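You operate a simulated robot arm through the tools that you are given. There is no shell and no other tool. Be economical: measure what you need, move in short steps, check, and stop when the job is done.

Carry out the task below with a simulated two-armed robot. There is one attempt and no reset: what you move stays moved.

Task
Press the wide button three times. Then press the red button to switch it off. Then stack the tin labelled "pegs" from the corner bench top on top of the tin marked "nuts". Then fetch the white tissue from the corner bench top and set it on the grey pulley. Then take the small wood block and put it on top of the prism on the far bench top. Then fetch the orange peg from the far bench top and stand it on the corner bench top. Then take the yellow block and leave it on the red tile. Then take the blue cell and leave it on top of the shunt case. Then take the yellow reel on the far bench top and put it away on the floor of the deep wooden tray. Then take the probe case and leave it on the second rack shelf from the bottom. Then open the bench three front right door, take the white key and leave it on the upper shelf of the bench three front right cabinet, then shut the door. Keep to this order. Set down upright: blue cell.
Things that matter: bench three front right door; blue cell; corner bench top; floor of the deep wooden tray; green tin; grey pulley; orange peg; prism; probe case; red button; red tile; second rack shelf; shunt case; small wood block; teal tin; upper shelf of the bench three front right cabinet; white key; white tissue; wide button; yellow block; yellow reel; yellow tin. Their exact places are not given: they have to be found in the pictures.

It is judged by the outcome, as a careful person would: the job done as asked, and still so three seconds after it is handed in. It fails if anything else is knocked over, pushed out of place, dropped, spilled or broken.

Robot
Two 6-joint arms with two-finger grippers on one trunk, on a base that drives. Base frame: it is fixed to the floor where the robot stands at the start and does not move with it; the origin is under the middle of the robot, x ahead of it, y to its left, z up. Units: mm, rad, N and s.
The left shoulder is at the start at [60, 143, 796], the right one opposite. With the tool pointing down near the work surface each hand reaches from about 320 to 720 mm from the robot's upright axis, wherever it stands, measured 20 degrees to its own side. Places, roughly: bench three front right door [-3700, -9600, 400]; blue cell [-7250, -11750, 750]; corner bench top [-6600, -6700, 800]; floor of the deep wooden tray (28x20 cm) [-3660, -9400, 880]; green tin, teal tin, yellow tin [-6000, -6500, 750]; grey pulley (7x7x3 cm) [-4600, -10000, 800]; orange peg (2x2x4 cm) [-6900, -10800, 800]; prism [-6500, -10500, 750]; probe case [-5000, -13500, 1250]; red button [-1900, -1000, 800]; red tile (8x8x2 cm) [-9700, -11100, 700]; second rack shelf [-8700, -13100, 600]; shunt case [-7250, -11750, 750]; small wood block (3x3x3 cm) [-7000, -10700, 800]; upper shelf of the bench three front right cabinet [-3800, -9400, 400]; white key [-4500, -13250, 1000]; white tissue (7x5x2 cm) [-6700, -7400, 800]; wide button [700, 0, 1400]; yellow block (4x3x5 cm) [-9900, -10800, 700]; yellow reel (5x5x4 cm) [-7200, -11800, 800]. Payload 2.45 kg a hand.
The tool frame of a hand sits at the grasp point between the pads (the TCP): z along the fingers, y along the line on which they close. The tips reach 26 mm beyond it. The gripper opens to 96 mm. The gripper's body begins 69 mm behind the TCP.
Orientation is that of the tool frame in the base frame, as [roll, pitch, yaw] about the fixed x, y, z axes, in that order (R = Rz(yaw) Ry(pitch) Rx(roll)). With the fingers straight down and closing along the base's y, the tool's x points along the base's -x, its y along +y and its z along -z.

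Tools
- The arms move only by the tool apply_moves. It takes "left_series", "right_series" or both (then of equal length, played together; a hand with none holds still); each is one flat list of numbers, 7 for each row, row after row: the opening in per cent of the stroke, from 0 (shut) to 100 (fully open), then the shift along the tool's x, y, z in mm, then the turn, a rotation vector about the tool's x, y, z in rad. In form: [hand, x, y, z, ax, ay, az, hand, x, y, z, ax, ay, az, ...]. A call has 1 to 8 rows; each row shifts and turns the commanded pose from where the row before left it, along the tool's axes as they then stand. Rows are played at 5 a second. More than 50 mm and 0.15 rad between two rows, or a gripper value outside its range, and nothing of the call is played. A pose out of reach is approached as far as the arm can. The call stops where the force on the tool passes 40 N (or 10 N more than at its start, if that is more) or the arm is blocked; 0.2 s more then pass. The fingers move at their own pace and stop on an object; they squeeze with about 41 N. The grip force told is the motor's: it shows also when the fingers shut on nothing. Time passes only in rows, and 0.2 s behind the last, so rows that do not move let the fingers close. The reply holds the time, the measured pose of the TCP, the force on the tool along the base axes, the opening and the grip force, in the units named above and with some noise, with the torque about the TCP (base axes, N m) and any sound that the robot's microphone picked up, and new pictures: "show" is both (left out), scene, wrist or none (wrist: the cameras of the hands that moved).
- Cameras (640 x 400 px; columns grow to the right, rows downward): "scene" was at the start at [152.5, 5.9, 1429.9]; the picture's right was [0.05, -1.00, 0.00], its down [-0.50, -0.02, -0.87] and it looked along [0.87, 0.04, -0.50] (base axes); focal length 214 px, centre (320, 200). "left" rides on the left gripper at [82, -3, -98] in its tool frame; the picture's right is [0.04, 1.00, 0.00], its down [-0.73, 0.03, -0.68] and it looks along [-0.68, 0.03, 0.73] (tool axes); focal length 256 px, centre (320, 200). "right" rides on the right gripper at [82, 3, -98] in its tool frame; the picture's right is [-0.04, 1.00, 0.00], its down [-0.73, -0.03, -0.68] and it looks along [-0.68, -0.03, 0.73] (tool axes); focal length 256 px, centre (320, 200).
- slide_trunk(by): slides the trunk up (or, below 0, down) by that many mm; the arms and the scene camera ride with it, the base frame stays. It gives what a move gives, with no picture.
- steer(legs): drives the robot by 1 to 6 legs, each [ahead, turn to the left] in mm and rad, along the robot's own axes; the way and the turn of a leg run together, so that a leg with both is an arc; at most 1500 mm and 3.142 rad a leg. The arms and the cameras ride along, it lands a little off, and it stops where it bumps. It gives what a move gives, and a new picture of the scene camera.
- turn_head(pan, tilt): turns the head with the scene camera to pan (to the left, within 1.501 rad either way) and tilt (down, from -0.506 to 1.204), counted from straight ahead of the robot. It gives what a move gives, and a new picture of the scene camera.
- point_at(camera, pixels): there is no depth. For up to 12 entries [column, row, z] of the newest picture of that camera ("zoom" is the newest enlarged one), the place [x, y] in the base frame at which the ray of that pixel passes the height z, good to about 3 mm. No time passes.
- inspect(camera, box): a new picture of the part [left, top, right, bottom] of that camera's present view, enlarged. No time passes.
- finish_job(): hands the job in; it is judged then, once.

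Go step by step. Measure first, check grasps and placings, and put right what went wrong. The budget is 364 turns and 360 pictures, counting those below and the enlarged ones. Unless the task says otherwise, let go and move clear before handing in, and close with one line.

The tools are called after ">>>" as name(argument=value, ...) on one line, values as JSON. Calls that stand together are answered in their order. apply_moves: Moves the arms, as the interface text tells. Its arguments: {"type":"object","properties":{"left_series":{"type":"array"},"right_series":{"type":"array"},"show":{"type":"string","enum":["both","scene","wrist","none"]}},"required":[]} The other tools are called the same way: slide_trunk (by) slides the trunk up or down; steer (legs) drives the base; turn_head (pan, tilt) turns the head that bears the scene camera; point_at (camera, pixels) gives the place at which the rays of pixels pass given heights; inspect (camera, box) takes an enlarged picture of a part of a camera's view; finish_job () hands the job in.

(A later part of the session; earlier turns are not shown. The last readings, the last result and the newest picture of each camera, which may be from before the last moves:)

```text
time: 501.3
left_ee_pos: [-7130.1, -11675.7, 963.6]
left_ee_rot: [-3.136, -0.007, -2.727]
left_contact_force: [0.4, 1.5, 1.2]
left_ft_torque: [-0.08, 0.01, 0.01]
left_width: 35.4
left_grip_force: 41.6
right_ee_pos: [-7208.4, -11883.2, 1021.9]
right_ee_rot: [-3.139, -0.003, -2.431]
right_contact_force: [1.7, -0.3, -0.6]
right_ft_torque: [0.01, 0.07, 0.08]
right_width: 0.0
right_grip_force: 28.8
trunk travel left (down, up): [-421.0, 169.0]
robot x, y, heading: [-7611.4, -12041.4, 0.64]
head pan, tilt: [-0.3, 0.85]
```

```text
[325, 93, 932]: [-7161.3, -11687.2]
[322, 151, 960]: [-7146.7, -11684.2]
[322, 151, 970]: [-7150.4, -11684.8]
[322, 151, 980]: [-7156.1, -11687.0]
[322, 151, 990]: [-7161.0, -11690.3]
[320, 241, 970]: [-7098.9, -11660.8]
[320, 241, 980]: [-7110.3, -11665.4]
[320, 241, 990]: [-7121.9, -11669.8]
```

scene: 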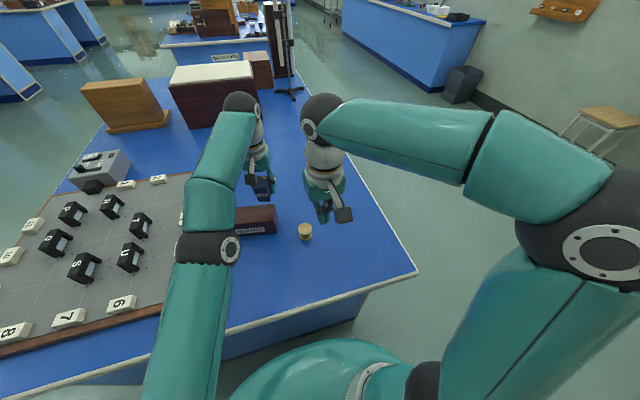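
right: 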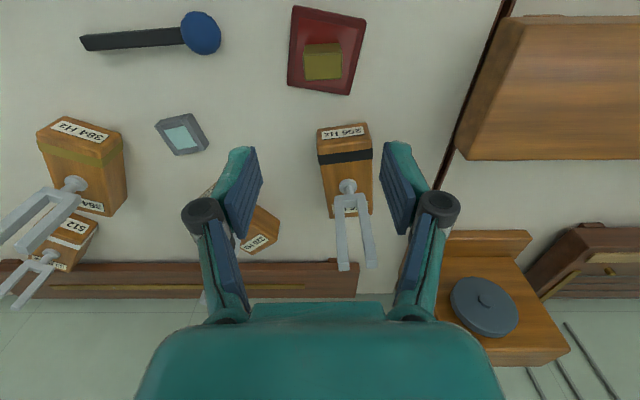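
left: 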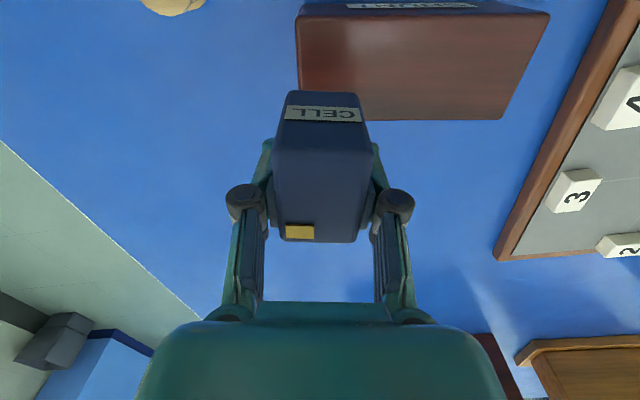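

The cell is 45×35×57 mm, upright, and its centre is known. Shift it over the case centre and lower near.

>>> apply_moves(left_series=[0, 6.5, 32.4, 0, 0, 0, 0, 0, 6.5, 32.4, 0, 0, 0, 0, 0, 0, 0, 30, 0, 0, 0, 0, 0, 0, 25, 0, 0, 0, 0, 0, 0, 0, 0, 0, 0], show="wrist")

>>> inspect(camera="scene", box=[200, 150, 320, 250])

```text
time: 502.5
left_ee_pos: [-7169.0, -11624.4, 910.9]
left_ee_rot: [-3.134, -0.003, -2.725]
left_contact_force: [0.0, 0.4, -1.5]
left_ft_torque: [0.0, -0.03, 0.01]
left_width: 35.3
left_grip_force: 41.0
right_ee_pos: [-7212.2, -11884.3, 1021.6]
right_ee_rot: [-3.14, 0.0, -2.428]
right_contact_force: [-0.3, -0.6, 0.7]
right_ft_torque: [0.0, -0.01, 0.0]
right_width: 0.1
right_grip_force: 28.7
trunk travel left (down, up): [-421.0, 169.0]
robot x, y, heading: [-7612.4, -12038.7, 0.646]
head pan, tilt: [-0.3, 0.85]
```

left: 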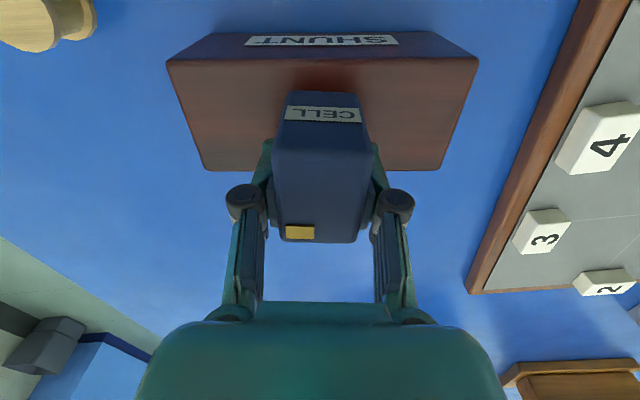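

```text
4.00 times, centred on (260, 200) of scene
```

zoom: 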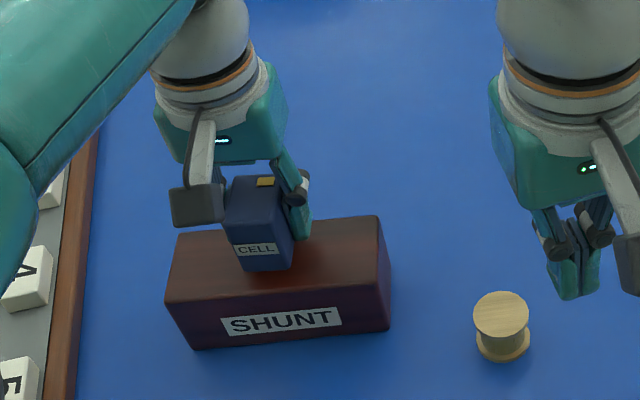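

Centred. Lower to contact.

>>> apply_moves(left_series=[0, 0, 0, 8, 0, 0, 0, 0, 0, 0, 7, 0, 0, 0, 0, 0, 0, 2, 0, 0, 0, 0, 0, 0, 0, 0, 0, 0], show="none")

>>> apply_moves(left_series=[0, 0, 0, 1.5, 0, 0, 0, 0, 0, 0, 1.5, 0, 0, 0, 0, 0, 0, 0, 0, 0, 0], show="none")

```text
time: 503.5
left_ee_pos: [-7170.0, -11625.5, 897.8]
left_ee_rot: [-3.133, 0.008, -2.722]
left_contact_force: [2.2, 6.4, 32.8]
left_ft_torque: [0.21, -0.12, -0.01]
left_width: 35.3
left_grip_force: 40.4
right_ee_pos: [-7213.8, -11885.2, 1023.4]
right_ee_rot: [-3.138, 0.005, -2.429]
right_contact_force: [0.2, -0.2, 0.1]
right_ft_torque: [-0.02, -0.01, 0.03]
right_width: 0.3
right_grip_force: 28.3
trunk travel left (down, up): [-421.0, 169.0]
robot x, y, heading: [-7612.7, -12040.4, 0.646]
head pan, tilt: [-0.3, 0.85]
```

```text
time: 504.3
left_ee_pos: [-7169.0, -11626.0, 895.8]
left_ee_rot: [-3.136, 0.009, -2.722]
left_contact_force: [-0.8, 2.2, 39.7]
left_ft_torque: [0.12, 0.41, -0.05]
left_width: 35.4
left_grip_force: 40.3
right_ee_pos: [-7214.0, -11887.0, 1022.9]
right_ee_rot: [-3.139, 0.003, -2.428]
right_contact_force: [0.6, 0.4, 0.5]
right_ft_torque: [-0.02, 0.01, 0.02]
right_width: 0.0
right_grip_force: 28.5
trunk travel left (down, up): [-421.0, 169.0]
robot x, y, heading: [-7607.8, -12037.0, 0.645]
head pan, tilt: [-0.3, 0.85]
```

Contact. Relieve, open, rise and check.

>>> apply_moves(left_series=[0, 0, 0, -4.5, 0, 0, 0, 50, 0, 0, 0, 0, 0, 0, 70, 0, 0, 0, 0, 0, 0, 70, 0, 0, -30, 0, 0, 0, 70, 0, 0, -45, 0, 0, 0, 70, 0, 0, -45, 0, 0, 0, 70, 0, 0, -40, 0, 0, 0], show="wrist")

>>> inspect(camera="scene", box=[200, 170, 320, 260])

```text
time: 505.9
left_ee_pos: [-7188.7, -11637.6, 1041.9]
left_ee_rot: [-3.138, -0.003, -2.723]
left_contact_force: [0.2, -0.2, -0.4]
left_ft_torque: [0.0, 0.05, -0.06]
left_width: 67.3
left_grip_force: 0.1
left hand out of reach, approached as far as the arm can: row 6, 7
right_ee_pos: [-7212.5, -11885.1, 1021.3]
right_ee_rot: [-3.14, -0.001, -2.43]
right_contact_force: [0.2, 0.7, -0.5]
right_ft_torque: [0.03, -0.01, 0.0]
right_width: 0.2
right_grip_force: 29.0
trunk travel left (down, up): [-421.0, 169.0]
robot x, y, heading: [-7614.1, -12037.0, 0.641]
head pan, tilt: [-0.3, 0.85]
```

left: 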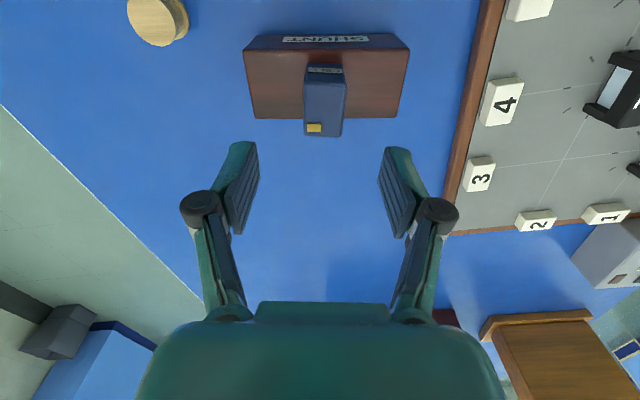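

```text
4.44 times, centred on (260, 215) of scene
```

zoom: 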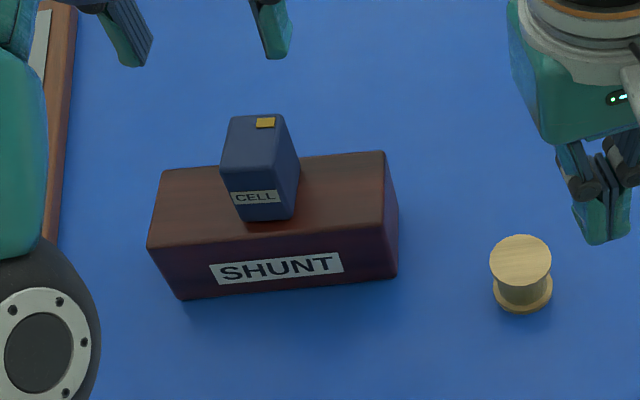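

Cell is upright on the shunt case. Now the reel with the right hand: open and view.

>>> point_at(camera="zoom", pixels=[[521, 262, 840], [521, 262, 835], [523, 297, 800]])

>>> apply_moves(left_series=[0, 40, 20, 0, 0, 0, 0, 0, 40, 20, 0, 0, 0, 0, 0, 40, 20, 0, 0, 0, 0], right_series=[90, -15, 30, 0, 0, 0, 0, 90, -15, 30, 0, 0, 0, 0, 90, 0, 0, 30, 0, 0, 0], show="wrist")

```text
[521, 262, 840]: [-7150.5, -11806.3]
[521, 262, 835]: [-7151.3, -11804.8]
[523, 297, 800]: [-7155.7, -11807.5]
```

```text
time: 506.7
left_ee_pos: [-7324.4, -11632.9, 1041.6]
left_ee_rot: [-3.134, -0.001, -2.725]
left_contact_force: [0.7, -0.6, -0.4]
left_ft_torque: [0.0, 0.01, -0.01]
left_width: 0.0
left_grip_force: 27.9
right_ee_pos: [-7229.7, -11822.2, 991.8]
right_ee_rot: [-3.14, 0.002, -2.429]
right_contact_force: [-0.3, 0.4, 0.0]
right_ft_torque: [0.04, 0.0, 0.0]
right_width: 86.7
right_grip_force: 0.2
trunk travel left (down, up): [-421.0, 169.0]
robot x, y, heading: [-7609.9, -12038.8, 0.647]
head pan, tilt: [-0.3, 0.85]
```

right: 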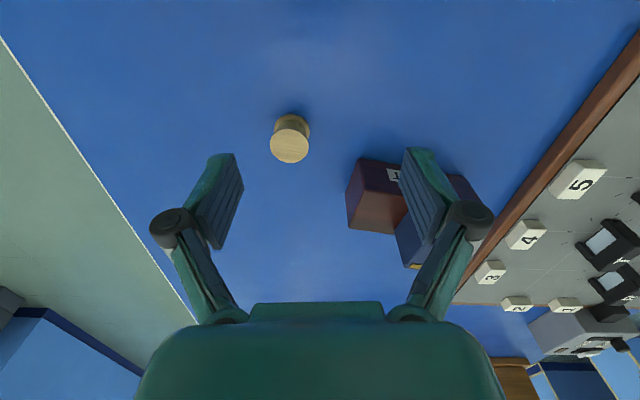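
left: 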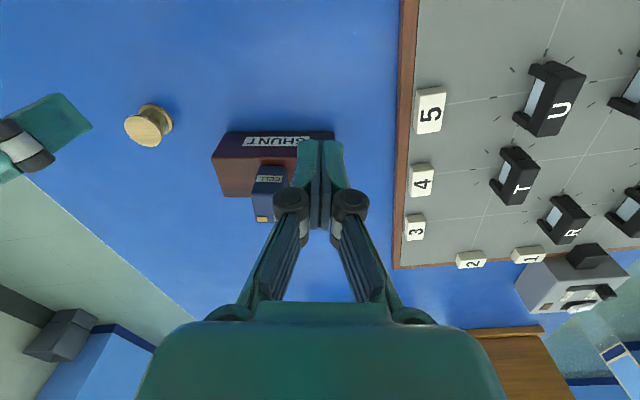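

>>> point_at(camera="right", pixels=[[289, 147, 840], [289, 147, 835], [270, 148, 840], [308, 145, 840]])

```text
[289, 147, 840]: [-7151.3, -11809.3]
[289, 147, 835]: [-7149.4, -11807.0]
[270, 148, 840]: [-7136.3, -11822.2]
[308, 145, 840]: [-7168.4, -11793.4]
```

>>> apply_moves(right_series=[80, -34.7, -20, 0, 0, 0, 0, 80, -34.7, -20, 0, 0, 0, 0, 80, 0, 0, 45, 0, 0, 0, 80, 0, 0, 45, 0, 0, 0, 80, 0, 0, 40, 0, 0, 0, 80, 0, 0, 29, 0, 0, 0, 30, 0, 0, 0, 0, 0, 0, 0, 0, 0, 0, 0, 0, 0], show="none")

>>> apply_moves(right_series=[0, 0, 0, 0, 0, 0, 0, 0, 0, 0, 0, 0, 0, 0], show="wrist")

```text
time: 508.5
left_ee_pos: [-7323.1, -11632.6, 1041.3]
left_ee_rot: [-3.133, -0.002, -2.723]
left_contact_force: [0.1, 0.1, -1.1]
left_ft_torque: [-0.02, 0.02, 0.0]
left_width: 0.1
left_grip_force: 29.0
right_ee_pos: [-7149.1, -11806.0, 832.9]
right_ee_rot: [-3.139, 0.0, -2.429]
right_contact_force: [-0.8, -0.5, 0.9]
right_ft_torque: [0.0, 0.01, -0.02]
right_width: 42.1
right_grip_force: 40.6
trunk travel left (down, up): [-421.0, 169.0]
robot x, y, heading: [-7614.1, -12040.8, 0.64]
head pan, tilt: [-0.3, 0.85]
```

```text
time: 509.1
left_ee_pos: [-7322.4, -11632.1, 1042.1]
left_ee_rot: [-3.133, -0.003, -2.725]
left_contact_force: [1.0, -0.5, 0.3]
left_ft_torque: [0.0, 0.03, 0.03]
left_width: 0.0
left_grip_force: 28.8
right_ee_pos: [-7148.4, -11806.2, 832.6]
right_ee_rot: [-3.14, 0.0, -2.428]
right_contact_force: [-0.5, 0.0, 0.4]
right_ft_torque: [-0.02, 0.01, 0.02]
right_width: 42.1
right_grip_force: 40.8
trunk travel left (down, up): [-421.0, 169.0]
robot x, y, heading: [-7612.1, -12036.2, 0.64]
head pan, tilt: [-0.3, 0.85]
```

right: 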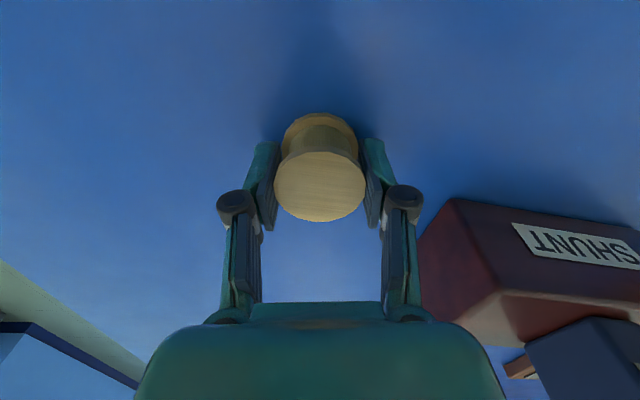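

Reel gripped (42 mm). Lift, retract, and leave for the tray on bench three's front side.

>>> apply_moves(right_series=[0, 0, 0, -45, 0, 0, 0, 0, 0, 0, -45, 0, 0, 0, 0, 0, 0, -45, 0, 0, 0, 0, 0, 0, -45, 0, 0, 0, 0, 0, 0, -30, 0, 0, 0, 0, 40, -10, 0, 0, 0, 0, 0, 40, -10, 0, 0, 0, 0, 0, 40, -20, 0, 0, 0, 0], left_series=[0, 0, 0, 0, 0, 0, 0, 0, 0, 0, 0, 0, 0, 0, 0, 0, 0, 0, 0, 0, 0, 0, 0, 0, 0, 0, 0, 0, 0, 0, 0, 0, 0, 0, 0, 0, 0, 0, -10, 0, 0, 0, 0, 0, 0, -10, 0, 0, 0, 0, 0, 0, -10, 0, 0, 0], show="none")

>>> steer(legs=[[-400, 0], [0, -0.8]])

>>> steer(legs=[[1250, 0], [0, 0.78]])

```text
time: 510.9
left_ee_pos: [-7321.8, -11631.7, 1071.7]
left_ee_rot: [-3.135, -0.003, -2.726]
left_contact_force: [0.3, -0.3, 0.0]
left_ft_torque: [0.0, 0.02, 0.04]
left_width: 0.0
left_grip_force: 28.2
right_ee_pos: [-7213.5, -11911.6, 1044.5]
right_ee_rot: [-3.139, 0.002, -2.43]
right_contact_force: [0.2, 0.0, -0.6]
right_ft_torque: [0.03, -0.01, -0.04]
right_width: 42.1
right_grip_force: 41.4
trunk travel left (down, up): [-421.0, 169.0]
robot x, y, heading: [-7614.6, -12042.8, 0.642]
head pan, tilt: [-0.3, 0.85]
```

```text
time: 515.8
left_ee_pos: [-7434.2, -12205.8, 1071.6]
left_ee_rot: [-3.136, -0.003, 2.752]
left_contact_force: [-0.5, 0.1, 0.3]
left_ft_torque: [0.0, -0.01, -0.01]
left_width: 0.0
left_grip_force: 28.2
right_ee_pos: [-7561.5, -12478.2, 1044.7]
right_ee_rot: [-3.14, -0.001, 3.047]
right_contact_force: [-0.6, -0.5, -0.8]
right_ft_torque: [0.0, 0.0, 0.02]
right_width: 42.2
right_grip_force: 40.6
trunk travel left (down, up): [-421.0, 169.0]
robot x, y, heading: [-7921.6, -12243.3, -0.16]
head pan, tilt: [-0.3, 0.85]
```

scene: 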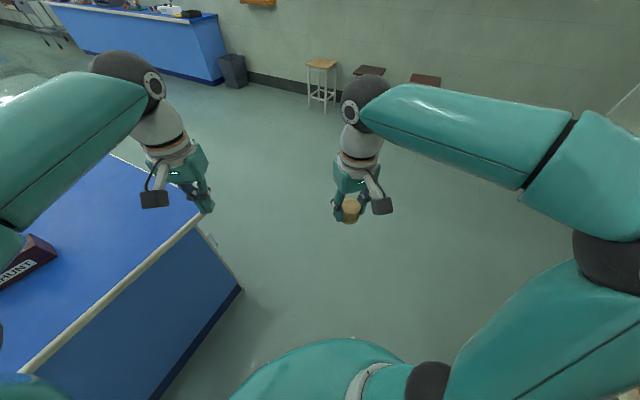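

```text
time: 519.2
left_ee_pos: [-6884.5, -12291.9, 1071.0]
left_ee_rot: [3.138, -0.01, 2.769]
left_contact_force: [0.5, 0.3, 0.3]
left_ft_torque: [0.0, 0.01, -0.01]
left_width: 0.0
left_grip_force: 28.0
right_ee_pos: [-7006.6, -12565.9, 1042.2]
right_ee_rot: [3.133, -0.002, 3.062]
right_contact_force: [-0.3, -0.5, -1.2]
right_ft_torque: [0.03, -0.04, 0.0]
right_width: 42.3
right_grip_force: 41.1
trunk travel left (down, up): [-421.0, 169.0]
robot x, y, heading: [-7372.7, -12335.1, -0.136]
head pan, tilt: [-0.3, 0.85]
stopped in leg 1: the robot was blocked; the commanded pose is now the measured one
```

scene: 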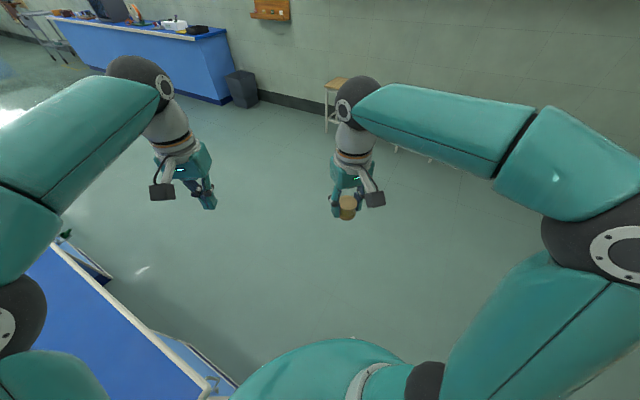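

Bumped near the bench's corner. Back off, swing wider, and look at the bench items afterward.

>>> steer(legs=[[-220, 0], [0, -0.6]])

>>> turn_head(pan=0.9, tilt=0.7)

```text
time: 522.7
left_ee_pos: [-7143.5, -12550.4, 1065.6]
left_ee_rot: [-3.133, -0.016, 2.167]
left_contact_force: [0.4, -1.0, -0.6]
left_ft_torque: [0.02, 0.02, 0.01]
left_width: 0.0
left_grip_force: 28.7
right_ee_pos: [-7399.7, -12706.3, 1041.1]
right_ee_rot: [-3.139, -0.014, 2.463]
right_contact_force: [0.6, 0.0, -0.2]
right_ft_torque: [0.02, 0.0, -0.01]
right_width: 42.3
right_grip_force: 41.0
trunk travel left (down, up): [-421.0, 169.0]
robot x, y, heading: [-7566.0, -12286.3, -0.733]
head pan, tilt: [-0.3, 0.85]
```

scene: 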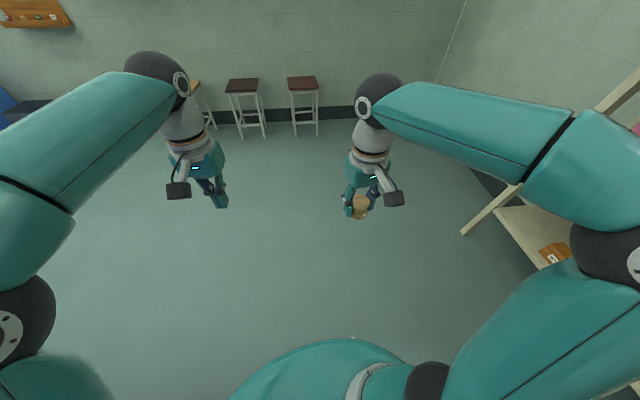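

```text
time: 524.1
left_ee_pos: [-7144.4, -12549.5, 1066.1]
left_ee_rot: [-3.134, -0.018, 2.167]
left_contact_force: [-0.9, 0.8, 0.0]
left_ft_torque: [0.01, 0.03, 0.01]
left_width: 0.0
left_grip_force: 28.8
right_ee_pos: [-7399.9, -12705.3, 1040.1]
right_ee_rot: [-3.139, -0.013, 2.463]
right_contact_force: [-0.6, 0.3, -0.3]
right_ft_torque: [0.01, -0.03, -0.01]
right_width: 42.1
right_grip_force: 40.5
trunk travel left (down, up): [-421.0, 169.0]
robot x, y, heading: [-7563.4, -12288.2, -0.742]
head pan, tilt: [0.901, 0.7]
```

scene: 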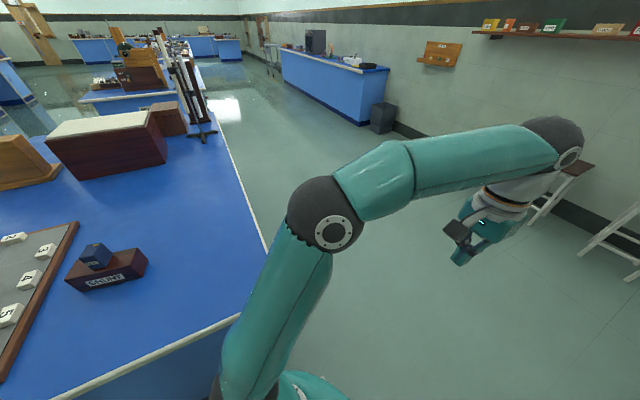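

>>> point_at(camera="scene", pixels=[[240, 318, 800], [100, 378, 800], [267, 248, 800], [222, 150, 800], [380, 133, 0], [530, 222, 0]])

```text
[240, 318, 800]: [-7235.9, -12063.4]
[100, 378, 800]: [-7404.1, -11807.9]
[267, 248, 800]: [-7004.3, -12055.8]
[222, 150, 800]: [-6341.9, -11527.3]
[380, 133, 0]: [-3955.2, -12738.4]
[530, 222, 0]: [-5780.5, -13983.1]
```

Drive out along the back side and then turn left along the aisle.

>>> steer(legs=[[660, 0], [0, 0.75]])

>>> steer(legs=[[0, 0.62], [1500, 0], [1500, 0]])

```text
time: 530.1
left_ee_pos: [-6589.5, -12641.4, 1066.0]
left_ee_rot: [-3.132, -0.018, 2.916]
left_contact_force: [0.2, 0.4, 1.0]
left_ft_torque: [-0.02, -0.02, 0.0]
left_width: 0.0
left_grip_force: 28.4
right_ee_pos: [-6670.2, -12928.6, 1040.1]
right_ee_rot: [-3.141, -0.014, -3.069]
right_contact_force: [-0.2, -0.2, -0.4]
right_ft_torque: [-0.02, 0.03, 0.0]
right_width: 42.1
right_grip_force: 40.9
trunk travel left (down, up): [-421.0, 169.0]
robot x, y, heading: [-7077.8, -12765.0, 0.008]
head pan, tilt: [0.901, 0.7]
```

scene: 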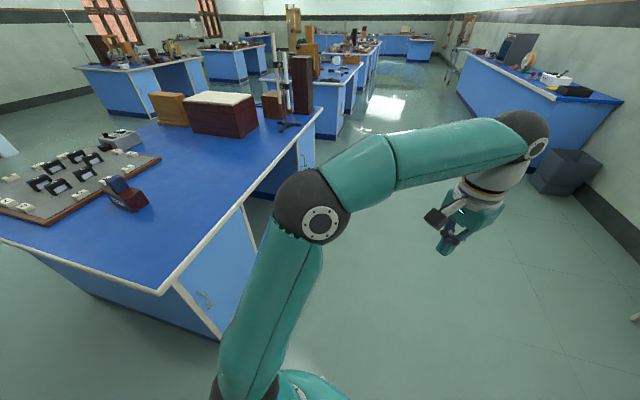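

```text
time: 546.5
left_ee_pos: [-4371.7, -10595.0, 1066.7]
left_ee_rot: [-3.133, -0.018, -2.726]
left_contact_force: [1.3, 0.4, 0.5]
left_ft_torque: [-0.01, 0.0, -0.03]
left_width: 0.1
left_grip_force: 29.0
right_ee_pos: [-4262.5, -10873.7, 1040.8]
right_ee_rot: [-3.14, -0.013, -2.428]
right_contact_force: [0.2, -0.4, -1.0]
right_ft_torque: [0.02, 0.01, -0.02]
right_width: 42.4
right_grip_force: 40.9
trunk travel left (down, up): [-421.0, 169.0]
robot x, y, heading: [-4689.3, -10984.4, 0.649]
head pan, tilt: [0.901, 0.7]
```

scene: 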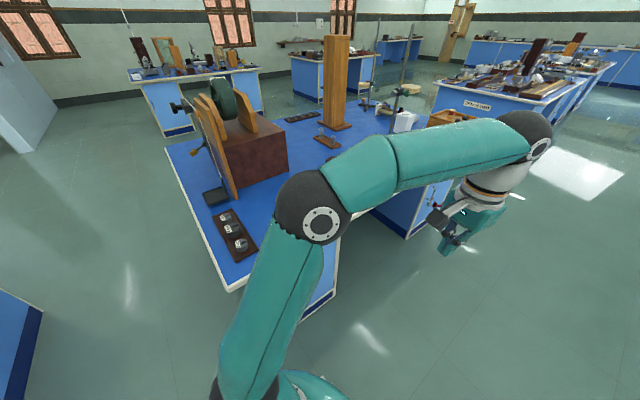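

Continue to the tray's place and turn to face the bench.

>>> steer(legs=[[0, -0.05], [1400, 0], [270, 0]])

>>> steer(legs=[[0, 0.8]])

>>> turn_head(pan=0, tilt=0.8)

>>> steer(legs=[[0, 0.77]])

```text
time: 555.8
left_ee_pos: [-2937.7, -9631.3, 1066.2]
left_ee_rot: [-3.133, -0.018, -2.762]
left_contact_force: [-0.2, 0.4, -0.5]
left_ft_torque: [-0.05, 0.02, 0.06]
left_width: 0.0
left_grip_force: 28.9
right_ee_pos: [-2839.2, -9914.5, 1040.4]
right_ee_rot: [-3.141, -0.014, -2.466]
right_contact_force: [-0.1, 0.0, -0.3]
right_ft_torque: [-0.06, 0.02, -0.02]
right_width: 42.3
right_grip_force: 41.4
trunk travel left (down, up): [-421.0, 169.0]
robot x, y, heading: [-3267.0, -10007.3, 0.613]
head pan, tilt: [0.901, 0.7]
```

scene: 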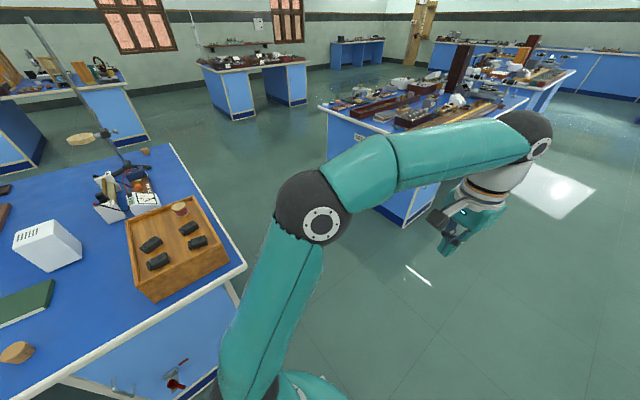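

```text
time: 558.6
left_ee_pos: [-3313.1, -9508.9, 1066.1]
left_ee_rot: [-3.133, -0.017, -1.955]
left_contact_force: [0.1, 0.2, -0.6]
left_ft_torque: [-0.02, 0.01, -0.02]
left_width: 0.0
left_grip_force: 28.6
right_ee_pos: [-3040.7, -9635.2, 1041.1]
right_ee_rot: [-3.138, -0.015, -1.659]
right_contact_force: [-0.1, 0.2, -0.7]
right_ft_torque: [0.0, -0.01, -0.01]
right_width: 42.2
right_grip_force: 41.0
trunk travel left (down, up): [-421.0, 169.0]
robot x, y, heading: [-3238.2, -10014.9, 1.416]
head pan, tilt: [0.901, 0.7]
```

scene: 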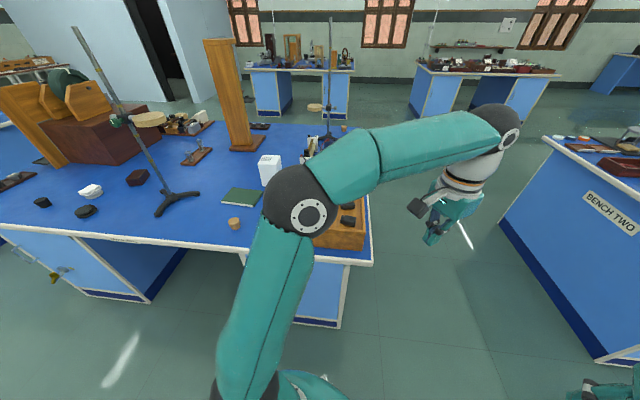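

```text
time: 559.8
left_ee_pos: [-3312.6, -9510.5, 1069.5]
left_ee_rot: [-3.133, -0.015, -1.955]
left_contact_force: [0.3, 0.1, -0.6]
left_ft_torque: [0.01, -0.03, 0.01]
left_width: 0.0
left_grip_force: 27.9
right_ee_pos: [-3040.3, -9634.6, 1043.4]
right_ee_rot: [-3.141, -0.014, -1.659]
right_contact_force: [-0.5, -0.3, -0.8]
right_ft_torque: [0.0, 0.0, 0.0]
right_width: 41.9
right_grip_force: 40.6
trunk travel left (down, up): [-421.0, 169.0]
robot x, y, heading: [-3238.1, -10013.1, 1.413]
head pan, tilt: [0.0, 0.799]
```

scene: 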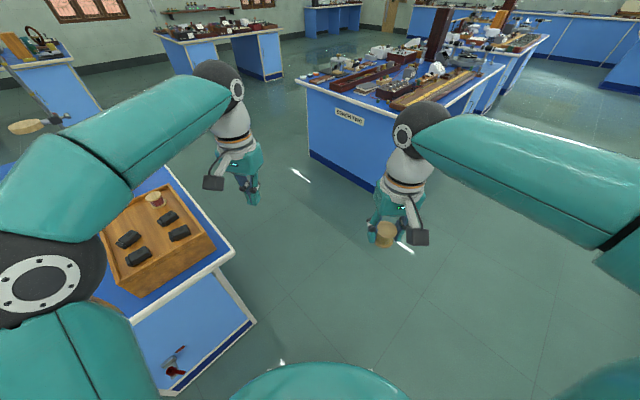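

```text
time: 562.4
left_ee_pos: [-3641.3, -9702.3, 1067.4]
left_ee_rot: [-3.133, -0.02, -1.189]
left_contact_force: [0.1, 0.0, 0.0]
left_ft_torque: [0.0, 0.01, -0.01]
left_width: 0.0
left_grip_force: 28.5
right_ee_pos: [-3358.5, -9602.9, 1042.3]
right_ee_rot: [-3.14, -0.013, -0.895]
right_contact_force: [-0.7, 0.3, -1.0]
right_ft_torque: [-0.03, -0.01, -0.03]
right_width: 42.2
right_grip_force: 41.0
trunk travel left (down, up): [-421.0, 169.0]
robot x, y, heading: [-3212.7, -9995.5, 2.168]
head pan, tilt: [0.0, 0.799]
```

scene: 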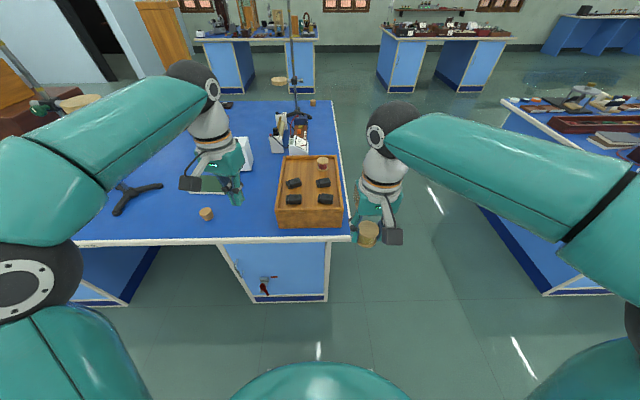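

The deep tray with four dark items and a cork is at (310,192). Enlarge to find free floor space.

>>> inspect(camera="scene", box=[260, 145, 360, 235])

>>> point_at(camera="zoom", pixels=[[102, 310, 890], [520, 295, 890], [505, 60, 890], [160, 65, 890], [320, 190, 870], [480, 150, 870], [200, 100, 870], [250, 390, 800]])

```text
4.44 times, centred on (310, 190) of scene
```

zoom: 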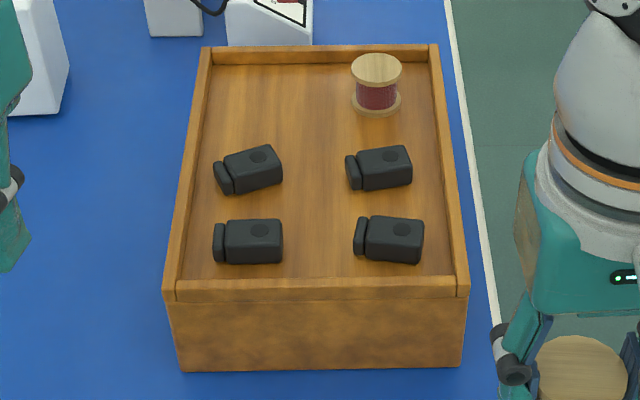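

```text
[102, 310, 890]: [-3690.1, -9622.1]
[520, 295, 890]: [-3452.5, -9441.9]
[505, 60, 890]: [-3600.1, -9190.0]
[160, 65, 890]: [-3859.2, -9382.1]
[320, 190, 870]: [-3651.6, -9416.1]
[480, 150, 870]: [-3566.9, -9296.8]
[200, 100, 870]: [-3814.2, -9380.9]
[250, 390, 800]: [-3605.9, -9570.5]
```

>>> point_at(camera="zoom", pixels=[[320, 370, 800], [317, 300, 850], [317, 300, 860], [317, 300, 870], [265, 108, 840], [265, 108, 850], [265, 108, 860], [318, 55, 860], [163, 292, 860], [470, 288, 860]])

```text
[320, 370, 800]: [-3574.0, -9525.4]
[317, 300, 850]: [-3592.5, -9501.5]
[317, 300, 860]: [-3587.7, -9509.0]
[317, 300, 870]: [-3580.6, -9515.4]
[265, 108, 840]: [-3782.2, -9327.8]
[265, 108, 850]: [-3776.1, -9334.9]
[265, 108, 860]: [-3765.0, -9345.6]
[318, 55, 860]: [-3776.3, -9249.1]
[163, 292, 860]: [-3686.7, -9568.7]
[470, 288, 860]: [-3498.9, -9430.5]
```

Free floor is at the tray's far left, ≈(-3765,-9346). Pull the left arm in away from the retort stand, then approach with a slight left turn.

>>> apply_moves(left_series=[0, 34.7, -28, 0, 0, 0, 0, 0, 34.7, -28, 0, 0, 0, 0, 0, 34.7, -28, 0, 0, 0, 0, 0, 0, -20, 0, 0, 0, 0], show="none")

>>> point_at(camera="scene", pixels=[[138, 190, 800], [300, 118, 800], [330, 241, 800]])

>>> steer(legs=[[0, 0.12], [190, 0]])

```text
time: 563.4
left_ee_pos: [-3506.2, -9758.6, 1072.9]
left_ee_rot: [-3.134, -0.019, -1.191]
left_contact_force: [0.5, 0.0, 0.6]
left_ft_torque: [0.0, -0.02, 0.01]
left_width: 0.0
left_grip_force: 28.4
right_ee_pos: [-3358.7, -9602.4, 1042.5]
right_ee_rot: [-3.138, -0.012, -0.894]
right_contact_force: [-0.5, 0.1, -0.9]
right_ft_torque: [-0.05, -0.01, 0.03]
right_width: 42.0
right_grip_force: 41.2
trunk travel left (down, up): [-421.0, 169.0]
robot x, y, heading: [-3209.8, -9993.8, 2.177]
head pan, tilt: [0.0, 0.799]
```

```text
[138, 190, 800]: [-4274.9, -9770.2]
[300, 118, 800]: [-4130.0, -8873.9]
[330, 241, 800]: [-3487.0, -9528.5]
```

```text
time: 565.6
left_ee_pos: [-3657.9, -9650.1, 1072.0]
left_ee_rot: [-3.133, -0.018, -1.074]
left_contact_force: [0.3, -0.7, -0.9]
left_ft_torque: [-0.02, 0.0, 0.0]
left_width: 0.2
left_grip_force: 28.6
right_ee_pos: [-3531.0, -9478.9, 1041.4]
right_ee_rot: [-3.14, -0.015, -0.777]
right_contact_force: [-0.7, 0.6, -0.6]
right_ft_torque: [-0.03, -0.01, 0.0]
right_width: 42.2
right_grip_force: 41.3
trunk travel left (down, up): [-421.0, 169.0]
robot x, y, heading: [-3335.0, -9854.5, 2.289]
head pan, tilt: [0.0, 0.799]
```

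scene: 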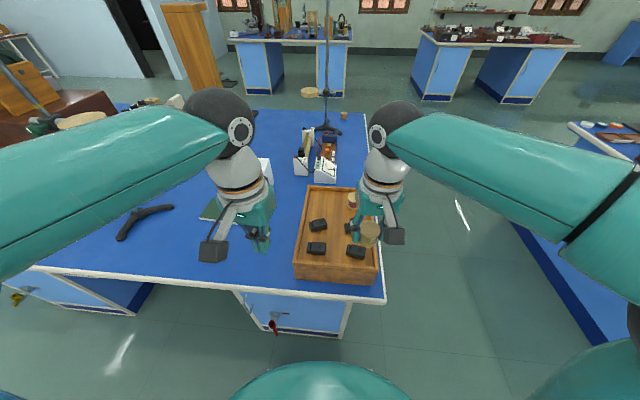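

>>> inspect(camera="scene", box=[280, 170, 400, 300])

>>> point_at(camera="zoom", pixels=[[150, 60, 880], [270, 55, 880], [178, 95, 860], [178, 95, 870], [200, 150, 870], [228, 95, 870], [60, 285, 880]])

```text
3.08 times, centred on (340, 235) of scene
```

zoom: 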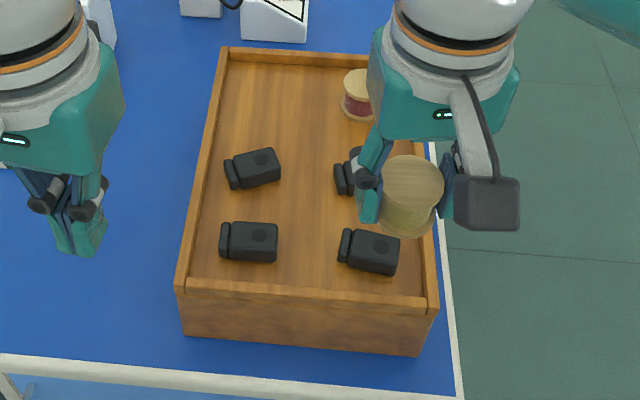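

```text
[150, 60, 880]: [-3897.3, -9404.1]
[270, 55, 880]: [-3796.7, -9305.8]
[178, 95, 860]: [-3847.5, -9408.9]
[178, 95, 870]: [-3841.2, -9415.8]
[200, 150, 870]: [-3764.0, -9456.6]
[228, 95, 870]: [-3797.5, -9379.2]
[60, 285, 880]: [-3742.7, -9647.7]
```

>>> point_at(camera="zoom", pixels=[[280, 106, 855], [280, 106, 865], [218, 106, 865], [340, 106, 865], [250, 150, 875], [280, 62, 865], [350, 115, 865]])

```text
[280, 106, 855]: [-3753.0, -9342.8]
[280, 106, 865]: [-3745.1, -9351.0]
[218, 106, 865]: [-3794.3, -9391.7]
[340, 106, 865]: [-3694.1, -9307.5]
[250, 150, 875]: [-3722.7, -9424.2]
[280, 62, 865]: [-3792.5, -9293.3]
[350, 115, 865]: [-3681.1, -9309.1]
```

Target spot ≈(-3749,-9347). Move over and descend to hover.

>>> apply_moves(right_series=[0, -41.3, 9.8, 0, 0, 0, 0, 0, -41.3, 9.8, 0, 0, 0, 0, 0, -41.3, 9.8, 0, 0, 0, 0, 0, -41.3, 9.8, 0, 0, 0, 0, 0, -41.3, 9.8, 0, 0, 0, 0, 0, -41.3, 9.8, 0, 0, 0, 0, 0, 0, 0, 45, 0, 0, 0, 0, 0, 0, 45, 0, 0, 0], show="both")

```text
time: 567.4
left_ee_pos: [-3658.6, -9651.3, 1072.1]
left_ee_rot: [-3.133, -0.02, -1.074]
left_contact_force: [0.1, 0.6, -0.5]
left_ft_torque: [-0.03, 0.0, 0.03]
left_width: 0.0
left_grip_force: 28.1
right_ee_pos: [-3693.5, -9387.3, 930.0]
right_ee_rot: [-3.141, -0.013, -0.777]
right_contact_force: [0.3, 0.3, -0.7]
right_ft_torque: [-0.04, 0.01, 0.03]
right_width: 42.3
right_grip_force: 41.4
right hand out of reach, approached as far as the arm can: row 5, 6
trunk travel left (down, up): [-421.0, 169.0]
robot x, y, heading: [-3340.9, -9854.1, 2.289]
head pan, tilt: [0.0, 0.799]
```

scene: 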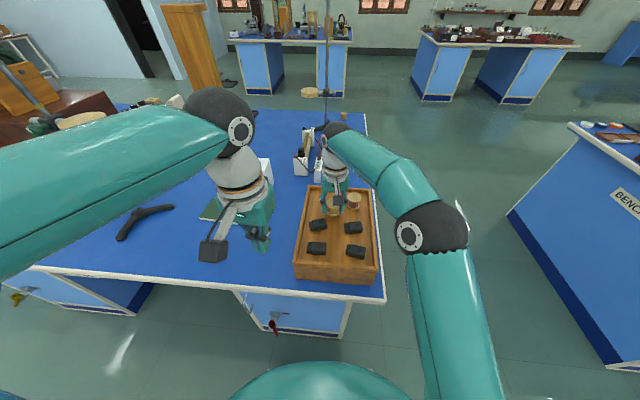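
right: 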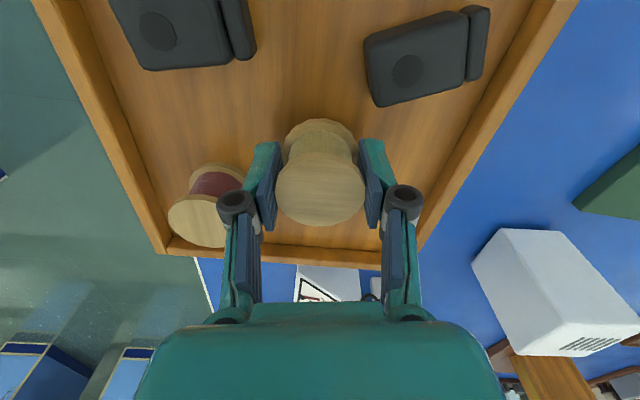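

>>> point_at(camera="right", pixels=[[200, 222, 905], [235, 225, 905], [210, 172, 865], [420, 235, 880], [172, 245, 880], [390, 105, 880], [212, 65, 880]])

```text
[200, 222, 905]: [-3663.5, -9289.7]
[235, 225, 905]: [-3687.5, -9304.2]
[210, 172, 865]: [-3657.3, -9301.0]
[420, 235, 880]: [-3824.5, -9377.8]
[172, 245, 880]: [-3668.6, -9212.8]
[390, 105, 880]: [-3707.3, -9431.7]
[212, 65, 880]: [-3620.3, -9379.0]
```

>>> apply_moves(right_series=[0, -21.1, 6.7, 0, 0, 0, 0, 0, -21.1, 6.7, 0, 0, 0, 0, 0, 0, 0, 0, 0, 0, 0], show="wrist")

```text
time: 568.2
left_ee_pos: [-3658.7, -9651.7, 1071.6]
left_ee_rot: [-3.134, -0.017, -1.072]
left_contact_force: [0.1, 0.3, 0.2]
left_ft_torque: [0.01, 0.0, 0.0]
left_width: 0.0
left_grip_force: 28.3
right_ee_pos: [-3728.4, -9370.8, 928.8]
right_ee_rot: [-3.138, -0.014, -0.776]
right_contact_force: [-0.1, 0.0, -0.8]
right_ft_torque: [0.02, 0.01, -0.04]
right_width: 41.9
right_grip_force: 40.8
right hand out of reach, approached as far as the arm can: row 2
trunk travel left (down, up): [-421.0, 169.0]
robot x, y, heading: [-3338.6, -9853.8, 2.288]
head pan, tilt: [0.0, 0.799]
```

right: 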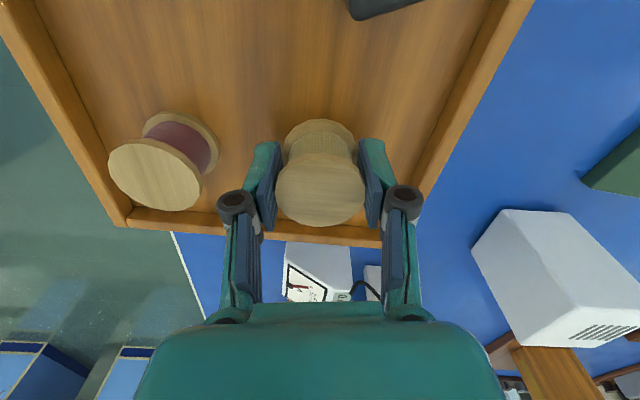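

Good clearance. Lower to contact.

>>> apply_moves(right_series=[0, 0, 0, 12, 0, 0, 0, 0, 0, 0, 10, 0, 0, 0, 0, 0, 0, 4, 0, 0, 0, 0, 0, 0, 4, 0, 0, 0, 0, 0, 0, 0, 0, 0, 0], show="none")

>>> apply_moves(right_series=[0, 0, 0, 3, 0, 0, 0, 0, 0, 0, 3, 0, 0, 0, 0, 0, 0, 0, 0, 0, 0], show="none")

```text
time: 569.1
left_ee_pos: [-3657.6, -9651.1, 1073.0]
left_ee_rot: [-3.133, -0.018, -1.073]
left_contact_force: [-0.3, 0.5, -0.6]
left_ft_torque: [-0.01, -0.01, -0.01]
left_width: 0.1
left_grip_force: 28.7
right_ee_pos: [-3727.0, -9371.3, 911.0]
right_ee_rot: [-3.14, -0.001, -0.778]
right_contact_force: [5.6, -2.7, 9.9]
right_ft_torque: [-0.03, -0.15, -0.03]
right_width: 42.2
right_grip_force: 40.9
trunk travel left (down, up): [-421.0, 169.0]
robot x, y, heading: [-3335.3, -9850.5, 2.291]
head pan, tilt: [0.0, 0.799]
stopped in row 4 (right hand): the force on the tool passed its limit at 43 N (the readings are from after the stop); the commanded pose is now the measured one
```

```text
time: 569.8
left_ee_pos: [-3657.2, -9651.2, 1072.9]
left_ee_rot: [-3.136, -0.018, -1.073]
left_contact_force: [0.0, -0.1, 0.0]
left_ft_torque: [-0.01, 0.0, -0.05]
left_width: 0.0
left_grip_force: 28.7
right_ee_pos: [-3728.6, -9369.4, 909.5]
right_ee_rot: [3.14, 0.01, -0.778]
right_contact_force: [5.2, -4.3, 12.7]
right_ft_torque: [0.0, -0.49, -0.12]
right_width: 42.2
right_grip_force: 40.8
trunk travel left (down, up): [-421.0, 169.0]
robot x, y, heading: [-3337.1, -9850.2, 2.291]
head pan, tilt: [0.0, 0.799]
stopped in row 3 (right hand): the force on the tool passed its limit at 41 N (the readings are from after the stop); the commanded pose is now the measured one
```

>>> inspect(camera="scene", box=[290, 170, 390, 290])

```text
3.33 times, centred on (340, 230) of scene
```

zoom: 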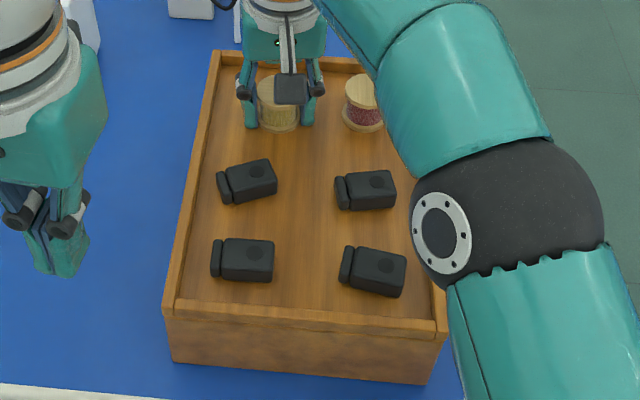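

The reel stands on the tray floor. Relieve, open and rise.

>>> apply_moves(right_series=[0, 0, 0, -1.5, 0, 0, 0, 50, 0, 0, 0, 0, 0, 0, 65, 0, 0, 0, 0, 0, 0, 65, 0, 0, -20, 0, 0, 0, 65, 0, 0, -40, 0, 0, 0, 65, 30, 0, -35, 0, 0, 0, 0, 40, 0, -20, 0, 0, 0, 0, 40, 0, 0, 0, 0, 0], show="none")

>>> inspect(camera="scene", box=[290, 170, 390, 290])

```text
time: 571.6
left_ee_pos: [-3659.9, -9651.7, 1071.9]
left_ee_rot: [-3.131, -0.019, -1.073]
left_contact_force: [-0.4, -0.3, -0.7]
left_ft_torque: [-0.02, -0.1, -0.02]
left_width: 0.1
left_grip_force: 28.5
right_ee_pos: [-3654.0, -9449.3, 1022.9]
right_ee_rot: [3.136, 0.01, -0.781]
right_contact_force: [-0.1, -1.2, -4.3]
right_ft_torque: [0.08, 0.02, 0.01]
right_width: 0.0
right_grip_force: 23.7
right hand out of reach, approached as far as the arm can: row 5, 6
trunk travel left (down, up): [-421.0, 169.0]
robot x, y, heading: [-3339.5, -9855.3, 2.294]
head pan, tilt: [0.0, 0.799]
```

```text
3.33 times, centred on (340, 230) of scene
```

zoom: 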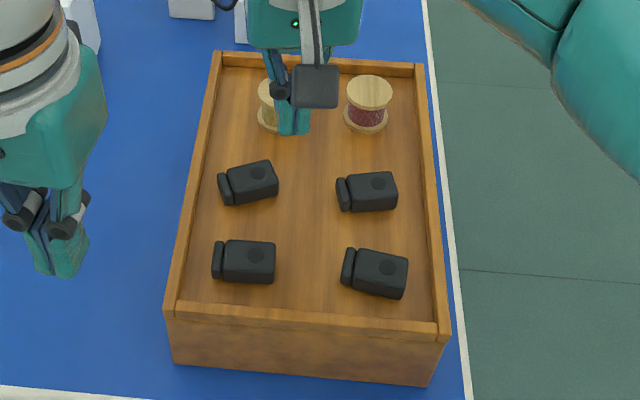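

Reel is in the tray. Now to the wall shelf for the probe case: retract and turn around.

>>> apply_moves(right_series=[0, 35, -25, 0, 0, 0, 0, 0, 20, -40, 0, 0, 0, 0], show="none")

>>> steer(legs=[[-260, 0], [0, 0.8]])

>>> steer(legs=[[0, 0.8]])

>>> steer(legs=[[0, 0.2], [1500, 0], [1500, 0]])

```text
time: 572.2
left_ee_pos: [-3656.6, -9653.4, 1073.4]
left_ee_rot: [-3.135, -0.019, -1.074]
left_contact_force: [1.0, 0.2, 0.5]
left_ft_torque: [0.02, 0.02, 0.01]
left_width: 0.0
left_grip_force: 28.4
right_ee_pos: [-3564.9, -9441.8, 1020.8]
right_ee_rot: [3.139, 0.006, -0.779]
right_contact_force: [0.0, 0.1, -0.9]
right_ft_torque: [-0.01, 0.02, -0.01]
right_width: 0.1
right_grip_force: 28.2
trunk travel left (down, up): [-421.0, 169.0]
robot x, y, heading: [-3342.1, -9850.6, 2.293]
head pan, tilt: [0.0, 0.799]
```

```text
time: 576.4
left_ee_pos: [-3536.6, -10131.0, 1072.9]
left_ee_rot: [-3.132, -0.02, -0.287]
left_contact_force: [0.9, 0.2, -0.3]
left_ft_torque: [-0.01, 0.02, 0.03]
left_width: 0.1
left_grip_force: 28.9
right_ee_pos: [-3620.2, -9919.2, 1021.8]
right_ee_rot: [-3.141, 0.006, 0.008]
right_contact_force: [0.8, -0.5, 0.1]
right_ft_torque: [0.02, -0.01, -0.01]
right_width: 0.2
right_grip_force: 28.7
trunk travel left (down, up): [-421.0, 169.0]
robot x, y, heading: [-3168.1, -10014.2, 3.069]
head pan, tilt: [0.0, 0.799]
```

scene: 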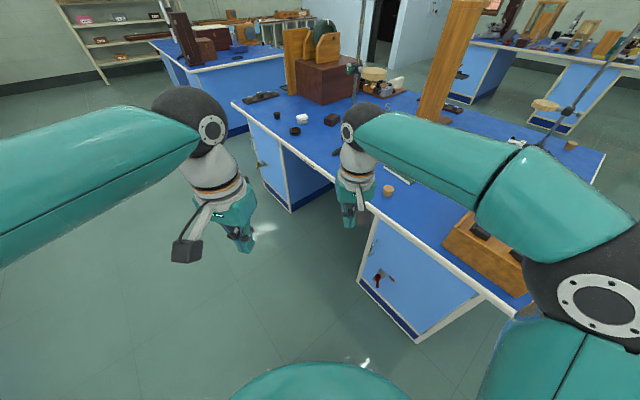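

```text
time: 579.2
left_ee_pos: [-3329.8, -10363.0, 1072.9]
left_ee_rot: [-3.133, -0.019, 0.542]
left_contact_force: [-0.2, 0.8, -0.4]
left_ft_torque: [0.03, -0.02, -0.01]
left_width: 0.0
left_grip_force: 28.9
right_ee_pos: [-3542.6, -10282.0, 1022.2]
right_ee_rot: [-3.142, 0.005, 0.838]
right_contact_force: [-0.1, 0.0, 0.3]
right_ft_torque: [0.04, -0.01, 0.03]
right_width: 0.0
right_grip_force: 28.8
trunk travel left (down, up): [-421.0, 169.0]
robot x, y, heading: [-3184.4, -9989.8, -2.383]
head pan, tilt: [0.0, 0.799]
```

scene: 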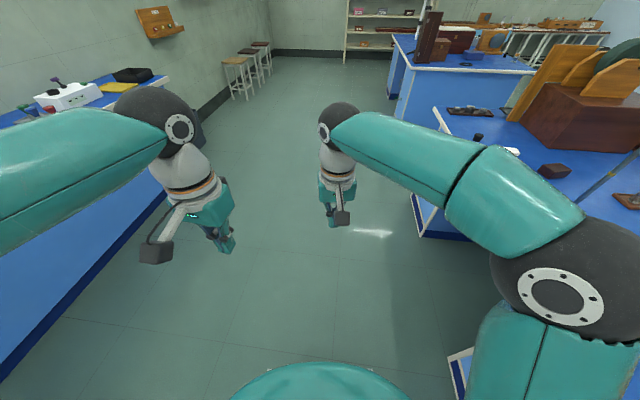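

```text
time: 594.8
left_ee_pos: [-4949.4, -12865.3, 1073.6]
left_ee_rot: [-3.133, -0.018, 0.759]
left_contact_force: [-0.4, 1.5, 0.5]
left_ft_torque: [0.0, -0.01, -0.03]
left_width: 0.2
left_grip_force: 28.5
right_ee_pos: [-5174.9, -12830.2, 1022.2]
right_ee_rot: [3.139, 0.005, 1.056]
right_contact_force: [-0.1, 0.5, 0.1]
right_ft_torque: [0.01, 0.02, -0.02]
right_width: 0.0
right_grip_force: 28.5
trunk travel left (down, up): [-421.0, 169.0]
robot x, y, heading: [-4893.8, -12471.7, -2.173]
head pan, tilt: [0.0, 0.799]
```

scene: 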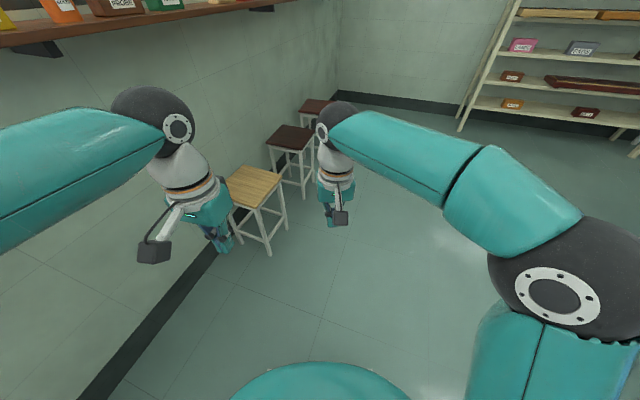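

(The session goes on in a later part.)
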